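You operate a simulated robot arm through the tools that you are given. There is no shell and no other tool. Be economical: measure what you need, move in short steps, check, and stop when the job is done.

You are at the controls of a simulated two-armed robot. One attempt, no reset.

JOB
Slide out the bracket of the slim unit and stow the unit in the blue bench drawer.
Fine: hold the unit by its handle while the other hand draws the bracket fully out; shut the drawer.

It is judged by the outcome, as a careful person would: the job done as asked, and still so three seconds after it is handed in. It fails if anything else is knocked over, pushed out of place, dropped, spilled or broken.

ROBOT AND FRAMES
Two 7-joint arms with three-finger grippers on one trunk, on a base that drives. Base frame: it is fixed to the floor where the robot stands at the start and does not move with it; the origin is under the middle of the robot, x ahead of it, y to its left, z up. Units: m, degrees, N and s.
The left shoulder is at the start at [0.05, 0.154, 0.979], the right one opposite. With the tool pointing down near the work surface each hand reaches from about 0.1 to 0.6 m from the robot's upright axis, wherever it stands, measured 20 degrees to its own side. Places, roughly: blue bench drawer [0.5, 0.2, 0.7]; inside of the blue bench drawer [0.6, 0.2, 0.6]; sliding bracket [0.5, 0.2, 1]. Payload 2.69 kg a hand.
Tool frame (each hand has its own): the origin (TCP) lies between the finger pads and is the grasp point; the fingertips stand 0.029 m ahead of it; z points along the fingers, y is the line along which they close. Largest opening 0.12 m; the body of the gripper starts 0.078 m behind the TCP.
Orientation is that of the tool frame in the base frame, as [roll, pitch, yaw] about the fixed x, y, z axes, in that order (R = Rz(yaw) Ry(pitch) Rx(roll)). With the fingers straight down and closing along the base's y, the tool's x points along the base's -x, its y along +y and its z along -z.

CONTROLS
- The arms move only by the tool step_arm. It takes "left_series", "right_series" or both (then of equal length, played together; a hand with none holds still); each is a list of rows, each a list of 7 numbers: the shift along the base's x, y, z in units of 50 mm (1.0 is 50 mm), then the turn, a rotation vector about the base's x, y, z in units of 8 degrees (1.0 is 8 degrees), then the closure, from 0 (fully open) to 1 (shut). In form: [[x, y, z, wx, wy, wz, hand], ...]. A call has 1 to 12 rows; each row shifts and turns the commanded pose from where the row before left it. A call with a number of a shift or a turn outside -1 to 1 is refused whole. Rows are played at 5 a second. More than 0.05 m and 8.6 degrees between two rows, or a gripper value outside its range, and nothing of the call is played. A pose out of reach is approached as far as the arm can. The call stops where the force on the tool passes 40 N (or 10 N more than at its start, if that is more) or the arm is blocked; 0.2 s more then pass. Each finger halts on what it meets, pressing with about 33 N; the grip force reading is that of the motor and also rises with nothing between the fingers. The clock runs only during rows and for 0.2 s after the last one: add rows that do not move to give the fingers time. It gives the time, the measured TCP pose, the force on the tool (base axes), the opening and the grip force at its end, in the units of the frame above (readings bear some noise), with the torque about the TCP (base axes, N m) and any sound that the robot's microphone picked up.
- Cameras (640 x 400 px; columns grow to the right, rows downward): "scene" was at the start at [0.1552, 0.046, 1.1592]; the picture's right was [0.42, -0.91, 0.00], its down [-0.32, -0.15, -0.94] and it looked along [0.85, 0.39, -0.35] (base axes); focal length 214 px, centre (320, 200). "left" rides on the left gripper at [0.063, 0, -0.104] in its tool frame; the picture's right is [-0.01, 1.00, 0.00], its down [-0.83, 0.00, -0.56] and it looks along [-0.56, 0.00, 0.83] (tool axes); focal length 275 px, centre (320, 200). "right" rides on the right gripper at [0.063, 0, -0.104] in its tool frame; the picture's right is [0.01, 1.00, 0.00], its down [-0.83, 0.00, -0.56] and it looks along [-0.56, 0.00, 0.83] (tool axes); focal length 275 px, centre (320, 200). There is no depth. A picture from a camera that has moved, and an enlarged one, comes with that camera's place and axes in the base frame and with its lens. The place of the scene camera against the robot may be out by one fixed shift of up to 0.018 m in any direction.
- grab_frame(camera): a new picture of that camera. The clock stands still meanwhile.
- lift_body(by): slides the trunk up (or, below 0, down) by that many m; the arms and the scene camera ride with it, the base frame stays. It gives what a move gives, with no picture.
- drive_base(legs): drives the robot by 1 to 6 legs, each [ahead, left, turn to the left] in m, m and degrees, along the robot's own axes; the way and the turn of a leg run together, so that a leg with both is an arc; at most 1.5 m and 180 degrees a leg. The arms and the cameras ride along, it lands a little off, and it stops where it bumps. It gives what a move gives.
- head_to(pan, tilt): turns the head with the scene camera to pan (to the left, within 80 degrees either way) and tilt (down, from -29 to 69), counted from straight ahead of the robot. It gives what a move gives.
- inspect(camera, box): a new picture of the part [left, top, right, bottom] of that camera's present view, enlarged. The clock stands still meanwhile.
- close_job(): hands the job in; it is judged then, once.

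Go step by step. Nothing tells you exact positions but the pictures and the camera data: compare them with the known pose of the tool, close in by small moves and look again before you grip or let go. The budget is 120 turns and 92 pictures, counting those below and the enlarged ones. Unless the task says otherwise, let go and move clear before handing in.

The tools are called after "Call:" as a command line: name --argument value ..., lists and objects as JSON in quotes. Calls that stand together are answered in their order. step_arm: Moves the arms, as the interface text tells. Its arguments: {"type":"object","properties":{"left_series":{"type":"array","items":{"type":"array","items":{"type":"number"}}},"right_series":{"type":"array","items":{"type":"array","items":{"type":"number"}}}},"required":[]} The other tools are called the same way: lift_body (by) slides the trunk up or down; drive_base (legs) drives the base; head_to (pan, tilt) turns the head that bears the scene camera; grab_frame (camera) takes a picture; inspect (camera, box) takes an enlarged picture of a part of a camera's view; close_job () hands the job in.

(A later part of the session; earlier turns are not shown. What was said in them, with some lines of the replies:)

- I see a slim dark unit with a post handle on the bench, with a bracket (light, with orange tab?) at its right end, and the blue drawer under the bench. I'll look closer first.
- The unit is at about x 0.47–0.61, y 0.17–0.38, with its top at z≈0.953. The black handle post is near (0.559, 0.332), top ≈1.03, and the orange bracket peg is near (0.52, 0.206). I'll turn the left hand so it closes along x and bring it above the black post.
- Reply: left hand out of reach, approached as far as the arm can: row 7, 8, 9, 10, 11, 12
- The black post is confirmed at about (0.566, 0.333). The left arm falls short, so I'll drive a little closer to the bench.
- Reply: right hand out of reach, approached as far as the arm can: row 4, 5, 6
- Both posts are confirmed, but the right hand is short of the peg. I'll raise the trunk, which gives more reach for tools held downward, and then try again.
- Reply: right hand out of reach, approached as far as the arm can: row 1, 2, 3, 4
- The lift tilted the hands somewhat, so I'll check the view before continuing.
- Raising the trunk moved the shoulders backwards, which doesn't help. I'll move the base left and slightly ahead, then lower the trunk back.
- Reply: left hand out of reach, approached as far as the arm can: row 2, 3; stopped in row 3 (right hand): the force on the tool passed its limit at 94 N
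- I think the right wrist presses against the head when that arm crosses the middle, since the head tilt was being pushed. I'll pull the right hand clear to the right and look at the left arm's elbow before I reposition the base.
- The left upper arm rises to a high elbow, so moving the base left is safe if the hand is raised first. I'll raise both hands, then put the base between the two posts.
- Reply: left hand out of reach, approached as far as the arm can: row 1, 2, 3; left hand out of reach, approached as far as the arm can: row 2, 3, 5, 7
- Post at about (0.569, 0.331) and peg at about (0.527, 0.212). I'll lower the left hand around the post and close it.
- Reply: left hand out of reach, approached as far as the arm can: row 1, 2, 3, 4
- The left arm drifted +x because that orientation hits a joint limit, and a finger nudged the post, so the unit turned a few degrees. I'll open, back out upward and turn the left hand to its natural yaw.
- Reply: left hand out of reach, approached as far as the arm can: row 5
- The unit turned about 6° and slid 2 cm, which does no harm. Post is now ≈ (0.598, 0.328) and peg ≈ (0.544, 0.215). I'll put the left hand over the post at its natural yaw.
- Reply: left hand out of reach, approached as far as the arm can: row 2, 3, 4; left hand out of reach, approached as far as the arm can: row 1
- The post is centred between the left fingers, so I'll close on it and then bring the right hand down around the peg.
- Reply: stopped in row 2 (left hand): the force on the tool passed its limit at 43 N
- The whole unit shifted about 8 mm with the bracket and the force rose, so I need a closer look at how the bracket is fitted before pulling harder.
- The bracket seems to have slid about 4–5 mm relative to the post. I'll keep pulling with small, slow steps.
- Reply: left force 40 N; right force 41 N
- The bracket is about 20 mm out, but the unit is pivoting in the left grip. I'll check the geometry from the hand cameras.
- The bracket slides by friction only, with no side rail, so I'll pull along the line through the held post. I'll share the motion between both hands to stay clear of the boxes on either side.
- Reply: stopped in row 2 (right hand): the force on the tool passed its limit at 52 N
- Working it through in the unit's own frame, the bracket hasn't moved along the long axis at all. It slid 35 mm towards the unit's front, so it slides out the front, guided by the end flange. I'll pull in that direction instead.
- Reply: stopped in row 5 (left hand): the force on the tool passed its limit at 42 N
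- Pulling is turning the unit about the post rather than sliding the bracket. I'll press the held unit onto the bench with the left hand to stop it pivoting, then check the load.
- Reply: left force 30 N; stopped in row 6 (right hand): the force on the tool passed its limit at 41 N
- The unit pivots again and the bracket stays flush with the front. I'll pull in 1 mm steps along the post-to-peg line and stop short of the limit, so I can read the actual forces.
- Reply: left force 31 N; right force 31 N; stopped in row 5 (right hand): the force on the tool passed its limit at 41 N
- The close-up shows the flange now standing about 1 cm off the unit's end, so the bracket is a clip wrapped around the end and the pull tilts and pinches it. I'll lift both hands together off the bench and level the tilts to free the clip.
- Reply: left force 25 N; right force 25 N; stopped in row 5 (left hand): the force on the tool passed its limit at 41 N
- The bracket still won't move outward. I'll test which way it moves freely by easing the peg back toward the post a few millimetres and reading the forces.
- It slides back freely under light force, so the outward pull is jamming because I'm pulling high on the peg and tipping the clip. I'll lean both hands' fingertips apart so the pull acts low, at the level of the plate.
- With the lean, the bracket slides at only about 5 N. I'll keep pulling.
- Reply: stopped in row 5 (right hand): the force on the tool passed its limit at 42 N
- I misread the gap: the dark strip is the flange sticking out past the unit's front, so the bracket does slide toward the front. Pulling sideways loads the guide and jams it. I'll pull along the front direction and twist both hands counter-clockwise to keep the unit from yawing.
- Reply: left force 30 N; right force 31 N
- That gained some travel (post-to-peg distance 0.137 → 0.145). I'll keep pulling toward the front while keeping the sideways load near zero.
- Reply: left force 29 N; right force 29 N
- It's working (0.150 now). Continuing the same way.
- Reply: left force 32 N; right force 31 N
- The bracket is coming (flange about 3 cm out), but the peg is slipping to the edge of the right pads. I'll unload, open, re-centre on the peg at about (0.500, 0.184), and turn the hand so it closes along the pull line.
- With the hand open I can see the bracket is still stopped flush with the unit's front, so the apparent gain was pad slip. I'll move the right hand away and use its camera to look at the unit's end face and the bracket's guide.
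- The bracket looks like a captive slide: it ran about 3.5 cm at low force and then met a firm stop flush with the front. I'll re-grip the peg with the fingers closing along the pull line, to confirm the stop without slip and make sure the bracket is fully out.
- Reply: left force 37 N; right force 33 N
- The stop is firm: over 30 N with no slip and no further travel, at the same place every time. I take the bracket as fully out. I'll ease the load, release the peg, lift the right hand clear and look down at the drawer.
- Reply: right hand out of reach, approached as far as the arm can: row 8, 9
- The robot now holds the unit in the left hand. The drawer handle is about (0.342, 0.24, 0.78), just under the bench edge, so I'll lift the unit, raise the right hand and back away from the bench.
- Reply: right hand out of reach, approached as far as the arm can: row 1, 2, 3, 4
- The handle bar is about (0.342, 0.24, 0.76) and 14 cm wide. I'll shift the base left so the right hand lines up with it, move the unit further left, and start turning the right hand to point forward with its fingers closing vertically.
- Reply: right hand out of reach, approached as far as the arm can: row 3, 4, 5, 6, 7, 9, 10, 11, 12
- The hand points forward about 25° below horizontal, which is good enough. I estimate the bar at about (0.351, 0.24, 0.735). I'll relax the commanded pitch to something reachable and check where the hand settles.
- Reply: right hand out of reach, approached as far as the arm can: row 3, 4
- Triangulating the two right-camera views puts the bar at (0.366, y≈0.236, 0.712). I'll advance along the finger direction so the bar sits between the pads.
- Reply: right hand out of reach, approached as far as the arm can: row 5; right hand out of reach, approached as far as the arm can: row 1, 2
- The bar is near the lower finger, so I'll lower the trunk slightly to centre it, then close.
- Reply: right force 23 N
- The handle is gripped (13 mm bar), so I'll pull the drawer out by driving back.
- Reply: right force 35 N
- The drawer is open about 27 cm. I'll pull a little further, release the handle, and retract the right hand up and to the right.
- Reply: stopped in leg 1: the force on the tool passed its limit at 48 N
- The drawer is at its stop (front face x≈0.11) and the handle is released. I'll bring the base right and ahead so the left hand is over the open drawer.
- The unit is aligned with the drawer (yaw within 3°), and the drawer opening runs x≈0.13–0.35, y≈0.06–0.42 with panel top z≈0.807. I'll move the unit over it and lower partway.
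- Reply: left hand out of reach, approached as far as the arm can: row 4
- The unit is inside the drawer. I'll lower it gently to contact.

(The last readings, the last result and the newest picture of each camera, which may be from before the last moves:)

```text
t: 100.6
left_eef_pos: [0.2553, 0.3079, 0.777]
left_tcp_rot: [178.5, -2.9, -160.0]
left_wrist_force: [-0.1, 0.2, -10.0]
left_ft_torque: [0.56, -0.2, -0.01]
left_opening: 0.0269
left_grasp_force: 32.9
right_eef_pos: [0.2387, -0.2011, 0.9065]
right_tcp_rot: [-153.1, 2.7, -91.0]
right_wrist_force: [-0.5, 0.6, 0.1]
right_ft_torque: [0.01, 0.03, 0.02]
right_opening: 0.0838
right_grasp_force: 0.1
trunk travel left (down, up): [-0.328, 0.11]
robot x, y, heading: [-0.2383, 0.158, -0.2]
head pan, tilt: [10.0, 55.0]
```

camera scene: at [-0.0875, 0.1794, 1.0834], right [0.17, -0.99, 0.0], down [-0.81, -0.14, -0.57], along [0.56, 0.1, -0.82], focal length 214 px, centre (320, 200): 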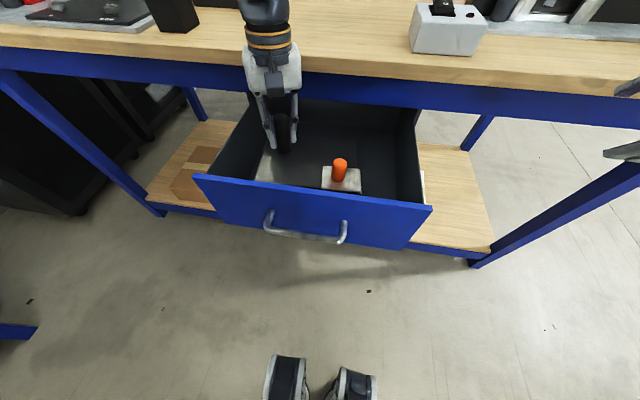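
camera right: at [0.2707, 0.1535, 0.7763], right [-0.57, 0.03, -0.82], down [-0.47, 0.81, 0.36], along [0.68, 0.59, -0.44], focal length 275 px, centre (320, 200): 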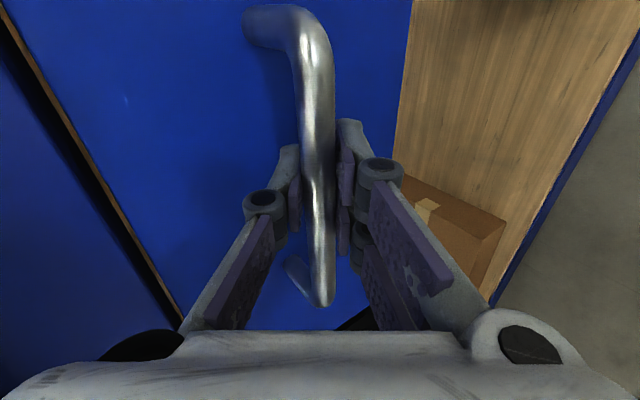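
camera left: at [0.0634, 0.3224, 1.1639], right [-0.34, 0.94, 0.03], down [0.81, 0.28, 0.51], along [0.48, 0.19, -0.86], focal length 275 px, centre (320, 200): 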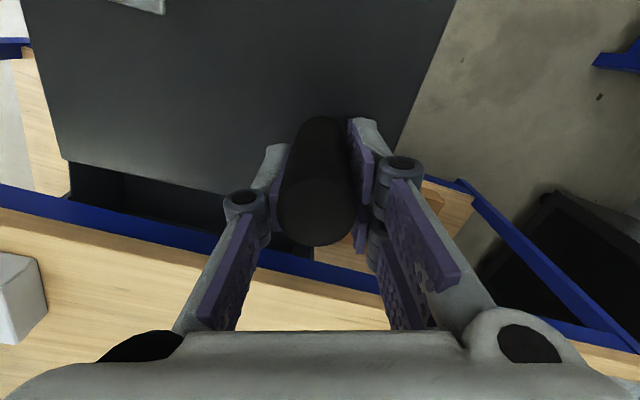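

Call:
step_arm --left_series '[[0, 0, -0.06, 0, 0, 0, 1], [0, 0, -0.06, 0, 0, 0, 1], [0, 0, -0.04, 0, 0, 0, 1], [0, 0, -0.04, 0, 0, 0, 1], [0, 0, -0.04, 0, 0, 0, 1], [0, 0, 0, 0, 0, 0, 1]]'

```text
t: 102.0
left_eef_pos: [0.2548, 0.3058, 0.7644]
left_tcp_rot: [178.3, -2.9, -160.0]
left_wrist_force: [-0.1, -0.2, -8.8]
left_ft_torque: [0.49, -0.22, -0.02]
left_opening: 0.0269
left_grasp_force: 33.3
right_eef_pos: [0.2381, -0.201, 0.907]
right_tcp_rot: [-153.1, 2.7, -91.0]
right_wrist_force: [0.5, 0.1, -0.8]
right_ft_torque: [-0.01, -0.01, 0.02]
right_opening: 0.0838
right_grasp_force: 0.1
trunk travel left (down, up): [-0.328, 0.11]
robot x, y, heading: [-0.2393, 0.1605, 0.0]
head pan, tilt: [10.0, 55.0]
```

Call:
step_arm --left_series '[[0, 0, -0.04, 0, 0, 0, 1], [0, 0, -0.04, 0, 0, 0, 1], [0, 0, -0.04, 0, 0, 0, 1], [0, 0, -0.04, 0, 0, 0, 1], [0, 0, -0.04, 0, 0, 0, 1], [0, 0, -0.04, 0, 0, 0, 1], [0, 0, 0, 0, 0, 0, 1]]'

```text
t: 103.6
left_eef_pos: [0.2548, 0.3058, 0.754]
left_tcp_rot: [178.4, -2.9, -159.8]
left_wrist_force: [-0.2, -0.4, -8.4]
left_ft_torque: [0.54, -0.2, 0.01]
left_opening: 0.0269
left_grasp_force: 33.3
right_eef_pos: [0.238, -0.2015, 0.9071]
right_tcp_rot: [-153.0, 2.6, -91.1]
right_wrist_force: [0.0, -0.4, 0.6]
right_ft_torque: [0.02, -0.01, -0.03]
right_opening: 0.0841
right_grasp_force: 0.0
trunk travel left (down, up): [-0.328, 0.11]
robot x, y, heading: [-0.2375, 0.1606, -0.3]
head pan, tilt: [10.0, 55.0]
```

Call:
step_arm --left_series '[[0, 0, -0.04, 0, 0, 0, 1], [0, 0, -0.04, 0, 0, 0, 1], [0, 0, -0.04, 0, 0, 0, 1], [0, 0, -0.04, 0, 0, 0, 1], [0, 0, -0.04, 0, 0, 0, 1], [0, 0, -0.04, 0, 0, 0, 1], [0, 0, -0.04, 0, 0, 0, 1], [0, 0, -0.04, 0, 0, 0, 1], [0, 0, 0, 0, 0, 0, 1]]'

Call:
inspect --camera "scene" --box '[190, 80, 440, 260]'

```text
t: 105.6
left_eef_pos: [0.2551, 0.3064, 0.7377]
left_tcp_rot: [178.5, -2.8, -160.0]
left_wrist_force: [-0.5, 2.6, -3.4]
left_ft_torque: [-0.12, -0.49, 0.04]
left_opening: 0.0267
left_grasp_force: 33.5
right_eef_pos: [0.2376, -0.2, 0.9063]
right_tcp_rot: [-153.1, 2.6, -90.9]
right_wrist_force: [0.2, -0.2, -0.3]
right_ft_torque: [0.02, 0.02, 0.0]
right_opening: 0.0839
right_grasp_force: 0.1
trunk travel left (down, up): [-0.328, 0.11]
robot x, y, heading: [-0.2337, 0.1599, -0.2]
head pan, tilt: [10.0, 55.0]
```

```text
2.22 times, centred on (315, 170) of scene
camera zoom: at [-0.088, 0.1796, 1.0835], right [0.17, -0.99, 0.0], down [-0.81, -0.14, -0.57], along [0.56, 0.1, -0.82], focal length 477 px, centre (331, 267)
```

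zoom: 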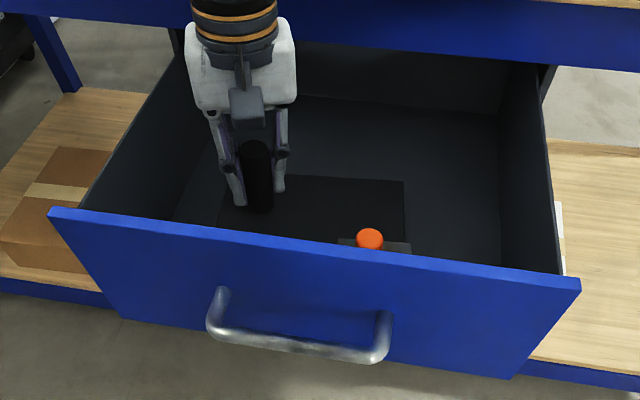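

It's touching down on the drawer floor. I'll settle it and release, then lift the left hand straight up.

Call:
step_arm --left_series '[[0, 0, -0.03, 0, 0, 0, 1], [0, 0, -0.03, 0, 0, 0, 1], [0, 0, 0, 0, 0, 0, 1]]'

Call:
step_arm --left_series '[[0, 0, 0, 0, 0, 0, 0.9], [0, 0, 0, 0, 0, 0, 0.7], [0, 0, 0, 0, 0, 0, 0.5], [0, 0, 0, 0, 0, 0, 0.5], [0, 0, 0.3, 0, 0, 0, 0.5], [0, 0, 0.8, 0, 0, 0, 0.5], [0, 0, 0.9, 0, 0, 0, 0.5], [0, 0, 0.9, 0, 0, 0, 0.5], [0, 0, 0.9, 0, 0, 0, 0.5], [-0.5, 0, 0.5, 0, 0, 0, 0.5]]'

Call:
grab_frame --camera "scene"

```text
t: 106.4
left_eef_pos: [0.2558, 0.3073, 0.7349]
left_tcp_rot: [178.5, -2.8, -160.0]
left_wrist_force: [-0.7, 3.3, 1.6]
left_ft_torque: [-0.73, -0.82, 0.15]
left_opening: 0.0272
left_grasp_force: 33.6
right_eef_pos: [0.2378, -0.2013, 0.9059]
right_tcp_rot: [-153.1, 2.6, -91.0]
right_wrist_force: [-0.2, -0.1, 1.0]
right_ft_torque: [-0.01, 0.01, 0.0]
right_opening: 0.0839
right_grasp_force: 0.0
trunk travel left (down, up): [-0.328, 0.11]
robot x, y, heading: [-0.2378, 0.1603, -0.1]
head pan, tilt: [10.0, 55.0]
```

```text
t: 108.6
left_eef_pos: [0.2294, 0.3062, 0.9512]
left_tcp_rot: [178.4, -2.8, -160.0]
left_wrist_force: [-0.3, -1.1, -0.2]
left_ft_torque: [0.0, -0.01, -0.03]
left_opening: 0.0598
left_grasp_force: 0.0
right_eef_pos: [0.237, -0.2007, 0.9072]
right_tcp_rot: [-153.0, 2.5, -91.0]
right_wrist_force: [-0.3, 0.1, 0.0]
right_ft_torque: [-0.01, -0.01, 0.01]
right_opening: 0.0841
right_grasp_force: 0.1
trunk travel left (down, up): [-0.328, 0.11]
robot x, y, heading: [-0.237, 0.1604, 0.1]
head pan, tilt: [10.0, 55.0]
```

```text
9 pictures are left
camera scene: at [-0.0885, 0.1797, 1.0836], right [0.17, -0.99, 0.0], down [-0.81, -0.14, -0.57], along [0.57, 0.1, -0.82], focal length 214 px, centre (320, 200)
```

scene: 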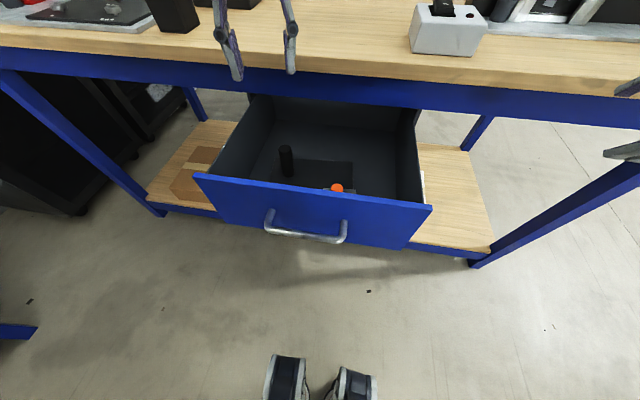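

The unit stands upright in the drawer. I'll check the bracket from the left camera, then push the drawer shut.

Call:
grab_frame --camera "left"

```text
8 pictures are left
camera left: at [0.1751, 0.2837, 1.0582], right [-0.34, 0.94, 0.03], down [0.81, 0.28, 0.52], along [0.48, 0.2, -0.86], focal length 275 px, centre (320, 200)
```

left: 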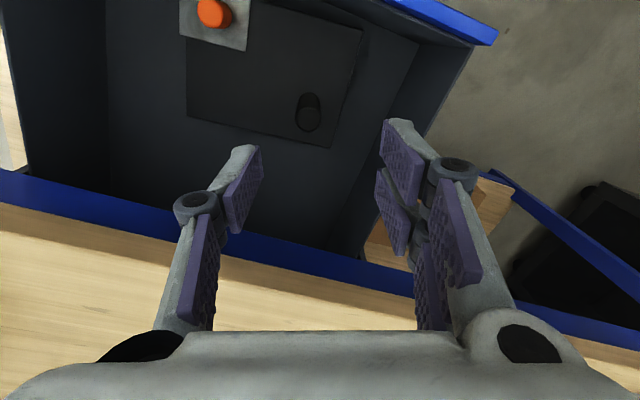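

The bracket is still at its out position (plate front about 7 mm past the unit's front). Now I'll back off, line the right hand up with the drawer front and point it forward to push.

Call:
drive_base --legs '[[-0.25, 0, 0], [0, 0.25, 0]]'

Call:
step_arm --right_series '[[0, 0.5, -0.3, 0, -0.7, 0, 1], [0, 0.8, -0.5, 0, -0.7, 0, 1], [0, 0.8, -0.5, 0, -0.7, 0, 1], [0, 0.8, -0.5, 0, -0.7, 0, 1], [0, 0.5, -0.5, 0, -0.7, 0, 1], [0, 0, -0.4, 0, -0.2, 0, 1]]'

Call:
head_to --pan -10 --tilt 45

Call:
grab_frame --camera "scene"

```text
t: 112.5
left_eef_pos: [-0.017, 0.5485, 0.9501]
left_tcp_rot: [178.4, -3.0, -160.3]
left_wrist_force: [0.0, 0.2, -1.1]
left_ft_torque: [0.01, 0.02, 0.03]
left_opening: 0.0599
left_grasp_force: 0.1
right_eef_pos: [-0.0105, 0.0428, 0.9069]
right_tcp_rot: [-153.1, 2.7, -91.4]
right_wrist_force: [0.2, 0.0, 0.5]
right_ft_torque: [-0.01, -0.01, 0.0]
right_opening: 0.0838
right_grasp_force: 0.0
trunk travel left (down, up): [-0.328, 0.11]
robot x, y, heading: [-0.4838, 0.4015, -0.5]
head pan, tilt: [10.0, 55.0]
```

```text
t: 113.9
left_eef_pos: [-0.0167, 0.5492, 0.9502]
left_tcp_rot: [178.4, -2.9, -160.3]
left_wrist_force: [0.4, -0.3, 0.3]
left_ft_torque: [-0.01, 0.0, 0.0]
left_opening: 0.06
left_grasp_force: 0.1
right_eef_pos: [-0.0103, 0.2115, 0.7712]
right_tcp_rot: [-123.3, 2.9, -89.8]
right_wrist_force: [-0.1, 0.4, 0.2]
right_ft_torque: [0.04, 0.05, 0.0]
right_opening: 0.0
right_grasp_force: 28.7
trunk travel left (down, up): [-0.328, 0.11]
robot x, y, heading: [-0.4869, 0.4061, -0.3]
head pan, tilt: [10.0, 55.0]
```

```text
t: 114.7
left_eef_pos: [-0.0157, 0.5499, 0.9507]
left_tcp_rot: [178.3, -2.9, -160.3]
left_wrist_force: [0.0, -0.2, 0.1]
left_ft_torque: [0.02, -0.01, 0.02]
left_opening: 0.0596
left_grasp_force: 0.1
right_eef_pos: [-0.0103, 0.2114, 0.7718]
right_tcp_rot: [-123.5, 2.9, -89.7]
right_wrist_force: [0.2, 0.4, -0.3]
right_ft_torque: [0.01, -0.02, 0.0]
right_opening: 0.0
right_grasp_force: 28.5
trunk travel left (down, up): [-0.328, 0.11]
robot x, y, heading: [-0.4837, 0.404, -0.5]
head pan, tilt: [-10.0, 45.0]
```

```text
7 pictures are left
camera scene: at [-0.3253, 0.3978, 1.0969], right [-0.18, -0.98, 0.0], down [-0.7, 0.13, -0.71], along [0.7, -0.13, -0.71], focal length 214 px, centre (320, 200)
```

scene: 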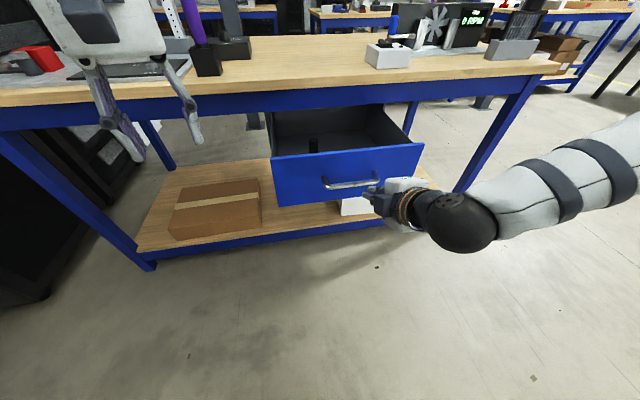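

The right fingers are in front of the drawer, above the bar. I'll tuck the left hand back first so it doesn't reach the bench, then drive forward to push.

Call:
step_arm --left_series '[[-0.6, 0, 0.5, 0, 0, 0, 0.5], [-0.6, 0, 0.5, 0, 0, 0, 0.5], [-0.6, 0, 0.3, 0, 0, 0, 0.5], [-0.6, 0, 0, 0, 0, 0, 0.5], [-0.6, 0, 0, 0, 0, 0, 0.5]]'

Call:
drive_base --legs '[[0.2, 0, 0]]'

Call:
grab_frame --camera "right"

```text
t: 115.9
left_eef_pos: [-0.1694, 0.5489, 1.0143]
left_tcp_rot: [178.4, -2.8, -160.2]
left_wrist_force: [0.1, 0.2, 0.9]
left_ft_torque: [0.02, -0.06, 0.01]
left_opening: 0.0599
left_grasp_force: 0.0
right_eef_pos: [-0.0114, 0.2119, 0.7707]
right_tcp_rot: [-123.4, 3.0, -89.8]
right_wrist_force: [-1.1, 0.9, 0.1]
right_ft_torque: [0.01, 0.0, -0.01]
right_opening: 0.0
right_grasp_force: 28.3
trunk travel left (down, up): [-0.328, 0.11]
robot x, y, heading: [-0.4829, 0.4075, -0.4]
head pan, tilt: [-10.0, 45.0]
```

```text
t: 117.5
left_eef_pos: [0.0313, 0.5461, 1.0138]
left_tcp_rot: [178.4, -2.9, -160.4]
left_wrist_force: [1.1, -0.4, 1.2]
left_ft_torque: [-0.01, 0.01, 0.02]
left_opening: 0.06
left_grasp_force: 0.0
right_eef_pos: [0.1886, 0.2081, 0.7721]
right_tcp_rot: [-123.4, 3.0, -90.1]
right_wrist_force: [0.3, -0.6, 0.0]
right_ft_torque: [0.02, -0.01, 0.02]
right_opening: 0.0001
right_grasp_force: 28.0
trunk travel left (down, up): [-0.328, 0.11]
robot x, y, heading: [-0.2867, 0.4053, -0.7]
head pan, tilt: [-10.0, 45.0]
```

```text
6 pictures are left
camera right: at [0.1011, 0.1421, 0.8257], right [-0.55, 0.04, -0.83], down [-0.47, 0.81, 0.35], along [0.69, 0.58, -0.43], focal length 275 px, centre (320, 200)
```

right: 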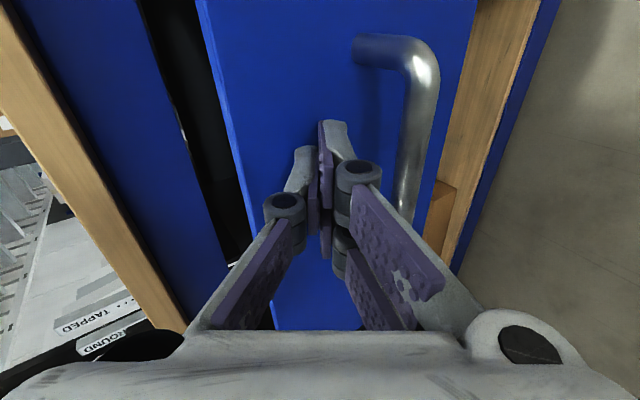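

Call:
drive_base --legs '[[0.14, 0, 0]]'

Call:
drive_base --legs '[[0.05, 0, 0]]'

Call:
grab_frame --camera "right"

```text
t: 118.8
left_eef_pos: [0.1705, 0.5448, 1.0139]
left_tcp_rot: [178.4, -2.9, -160.6]
left_wrist_force: [-0.8, -0.1, -0.2]
left_ft_torque: [0.02, 0.09, 0.02]
left_opening: 0.06
left_grasp_force: 0.0
right_eef_pos: [0.3281, 0.2066, 0.7704]
right_tcp_rot: [-123.4, 3.1, -90.0]
right_wrist_force: [0.7, -0.1, -0.3]
right_ft_torque: [-0.02, -0.02, 0.01]
right_opening: 0.0001
right_grasp_force: 28.1
trunk travel left (down, up): [-0.328, 0.11]
robot x, y, heading: [-0.1456, 0.4032, -0.7]
head pan, tilt: [-10.0, 45.0]
```

```text
t: 119.8
left_eef_pos: [0.2143, 0.5436, 1.0137]
left_tcp_rot: [178.3, -2.9, -160.5]
left_wrist_force: [0.0, -0.3, 0.4]
left_ft_torque: [0.01, -0.01, 0.0]
left_opening: 0.06
left_grasp_force: 0.0
right_eef_pos: [0.3683, 0.2073, 0.7708]
right_tcp_rot: [-123.8, 2.9, -90.1]
right_wrist_force: [0.2, -0.3, -0.6]
right_ft_torque: [0.0, 0.02, -0.02]
right_opening: 0.0
right_grasp_force: 29.0
trunk travel left (down, up): [-0.328, 0.11]
robot x, y, heading: [-0.101, 0.4012, -0.7]
head pan, tilt: [-10.0, 45.0]
stopped in leg 1: the force on the tool passed its limit at 108 N (the readings are from after the stop); the commanded pose is now the measured one
```

```text
5 pictures are left
camera right: at [0.2811, 0.1401, 0.8257], right [-0.56, 0.04, -0.83], down [-0.46, 0.81, 0.35], along [0.69, 0.58, -0.44], focal length 275 px, centre (320, 200)
```

right: 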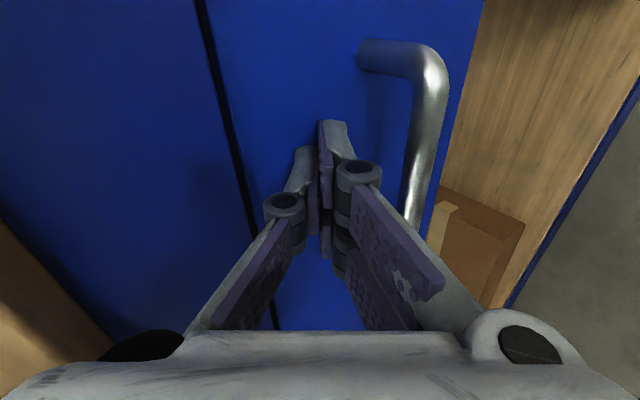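

The drawer has reached its end stop and the seam looks as it did at the start. I'll back off and verify.

Call:
drive_base --legs '[[-0.25, 0, 0]]'

Call:
head_to --pan -15 --tilt 35

Call:
grab_frame --camera "scene"

```text
t: 121.6
left_eef_pos: [-0.032, 0.5468, 1.014]
left_tcp_rot: [178.4, -3.0, -160.5]
left_wrist_force: [0.4, -0.2, -0.4]
left_ft_torque: [-0.03, -0.03, 0.02]
left_opening: 0.0599
left_grasp_force: 0.0
right_eef_pos: [0.1208, 0.2093, 0.7717]
right_tcp_rot: [-123.8, 2.9, -90.0]
right_wrist_force: [-0.4, 0.6, -0.4]
right_ft_torque: [-0.03, 0.01, 0.04]
right_opening: 0.0001
right_grasp_force: 28.4
trunk travel left (down, up): [-0.328, 0.11]
robot x, y, heading: [-0.3503, 0.4042, -0.8]
head pan, tilt: [-10.0, 45.0]
```

```text
t: 122.4
left_eef_pos: [-0.0323, 0.5475, 1.0143]
left_tcp_rot: [178.4, -2.9, -160.5]
left_wrist_force: [-0.2, -0.3, 0.0]
left_ft_torque: [0.02, 0.01, 0.01]
left_opening: 0.0597
left_grasp_force: 0.0
right_eef_pos: [0.1205, 0.2098, 0.7712]
right_tcp_rot: [-123.7, 2.9, -90.0]
right_wrist_force: [0.9, 0.6, 0.6]
right_ft_torque: [0.0, -0.01, 0.05]
right_opening: 0.0002
right_grasp_force: 28.4
trunk travel left (down, up): [-0.328, 0.11]
robot x, y, heading: [-0.3508, 0.4027, -0.6]
head pan, tilt: [-15.0, 35.0]
```

```text
4 pictures are left
camera scene: at [-0.1854, 0.3876, 1.1117], right [-0.27, -0.96, 0.0], down [-0.55, 0.15, -0.82], along [0.79, -0.22, -0.57], focal length 214 px, centre (320, 200)
```

scene: 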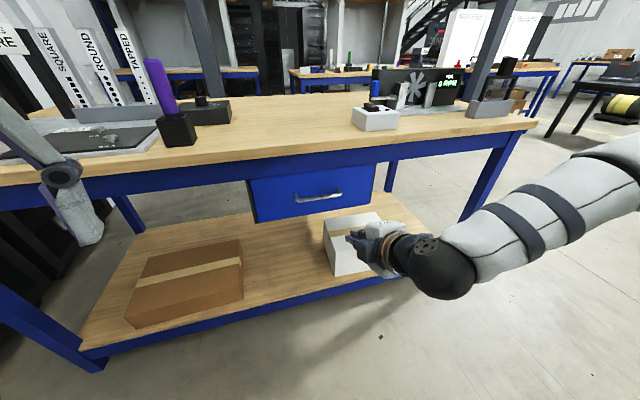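

The drawer is shut, the bench items are in place and both hands are clear, so I'm handing in.

Call:
close_job

```text
The job is handed in.
```

I put the slim unit upright in the blue bench drawer with its bracket slid out to a firm stop, shut the drawer, and handed the job in. Two things are less certain than the rest:

- **Bracket travel:** I took the stop as "fully out". The bracket slid about 3 cm toward the unit's front, then held at the same spot under pulls of 30–50 N. It is still attached to the unit.
- **Drawer closing:** the last push met the end stop hard, at about 108 N. I did not reopen the drawer to check whether that shifted the unit or the bracket. Just before closing, the bracket was still out.

While I was getting a grip on the handle, the unit slid about 2 cm and turned about 6° on the bench. In the last picture nothing else on the bench looked moved.
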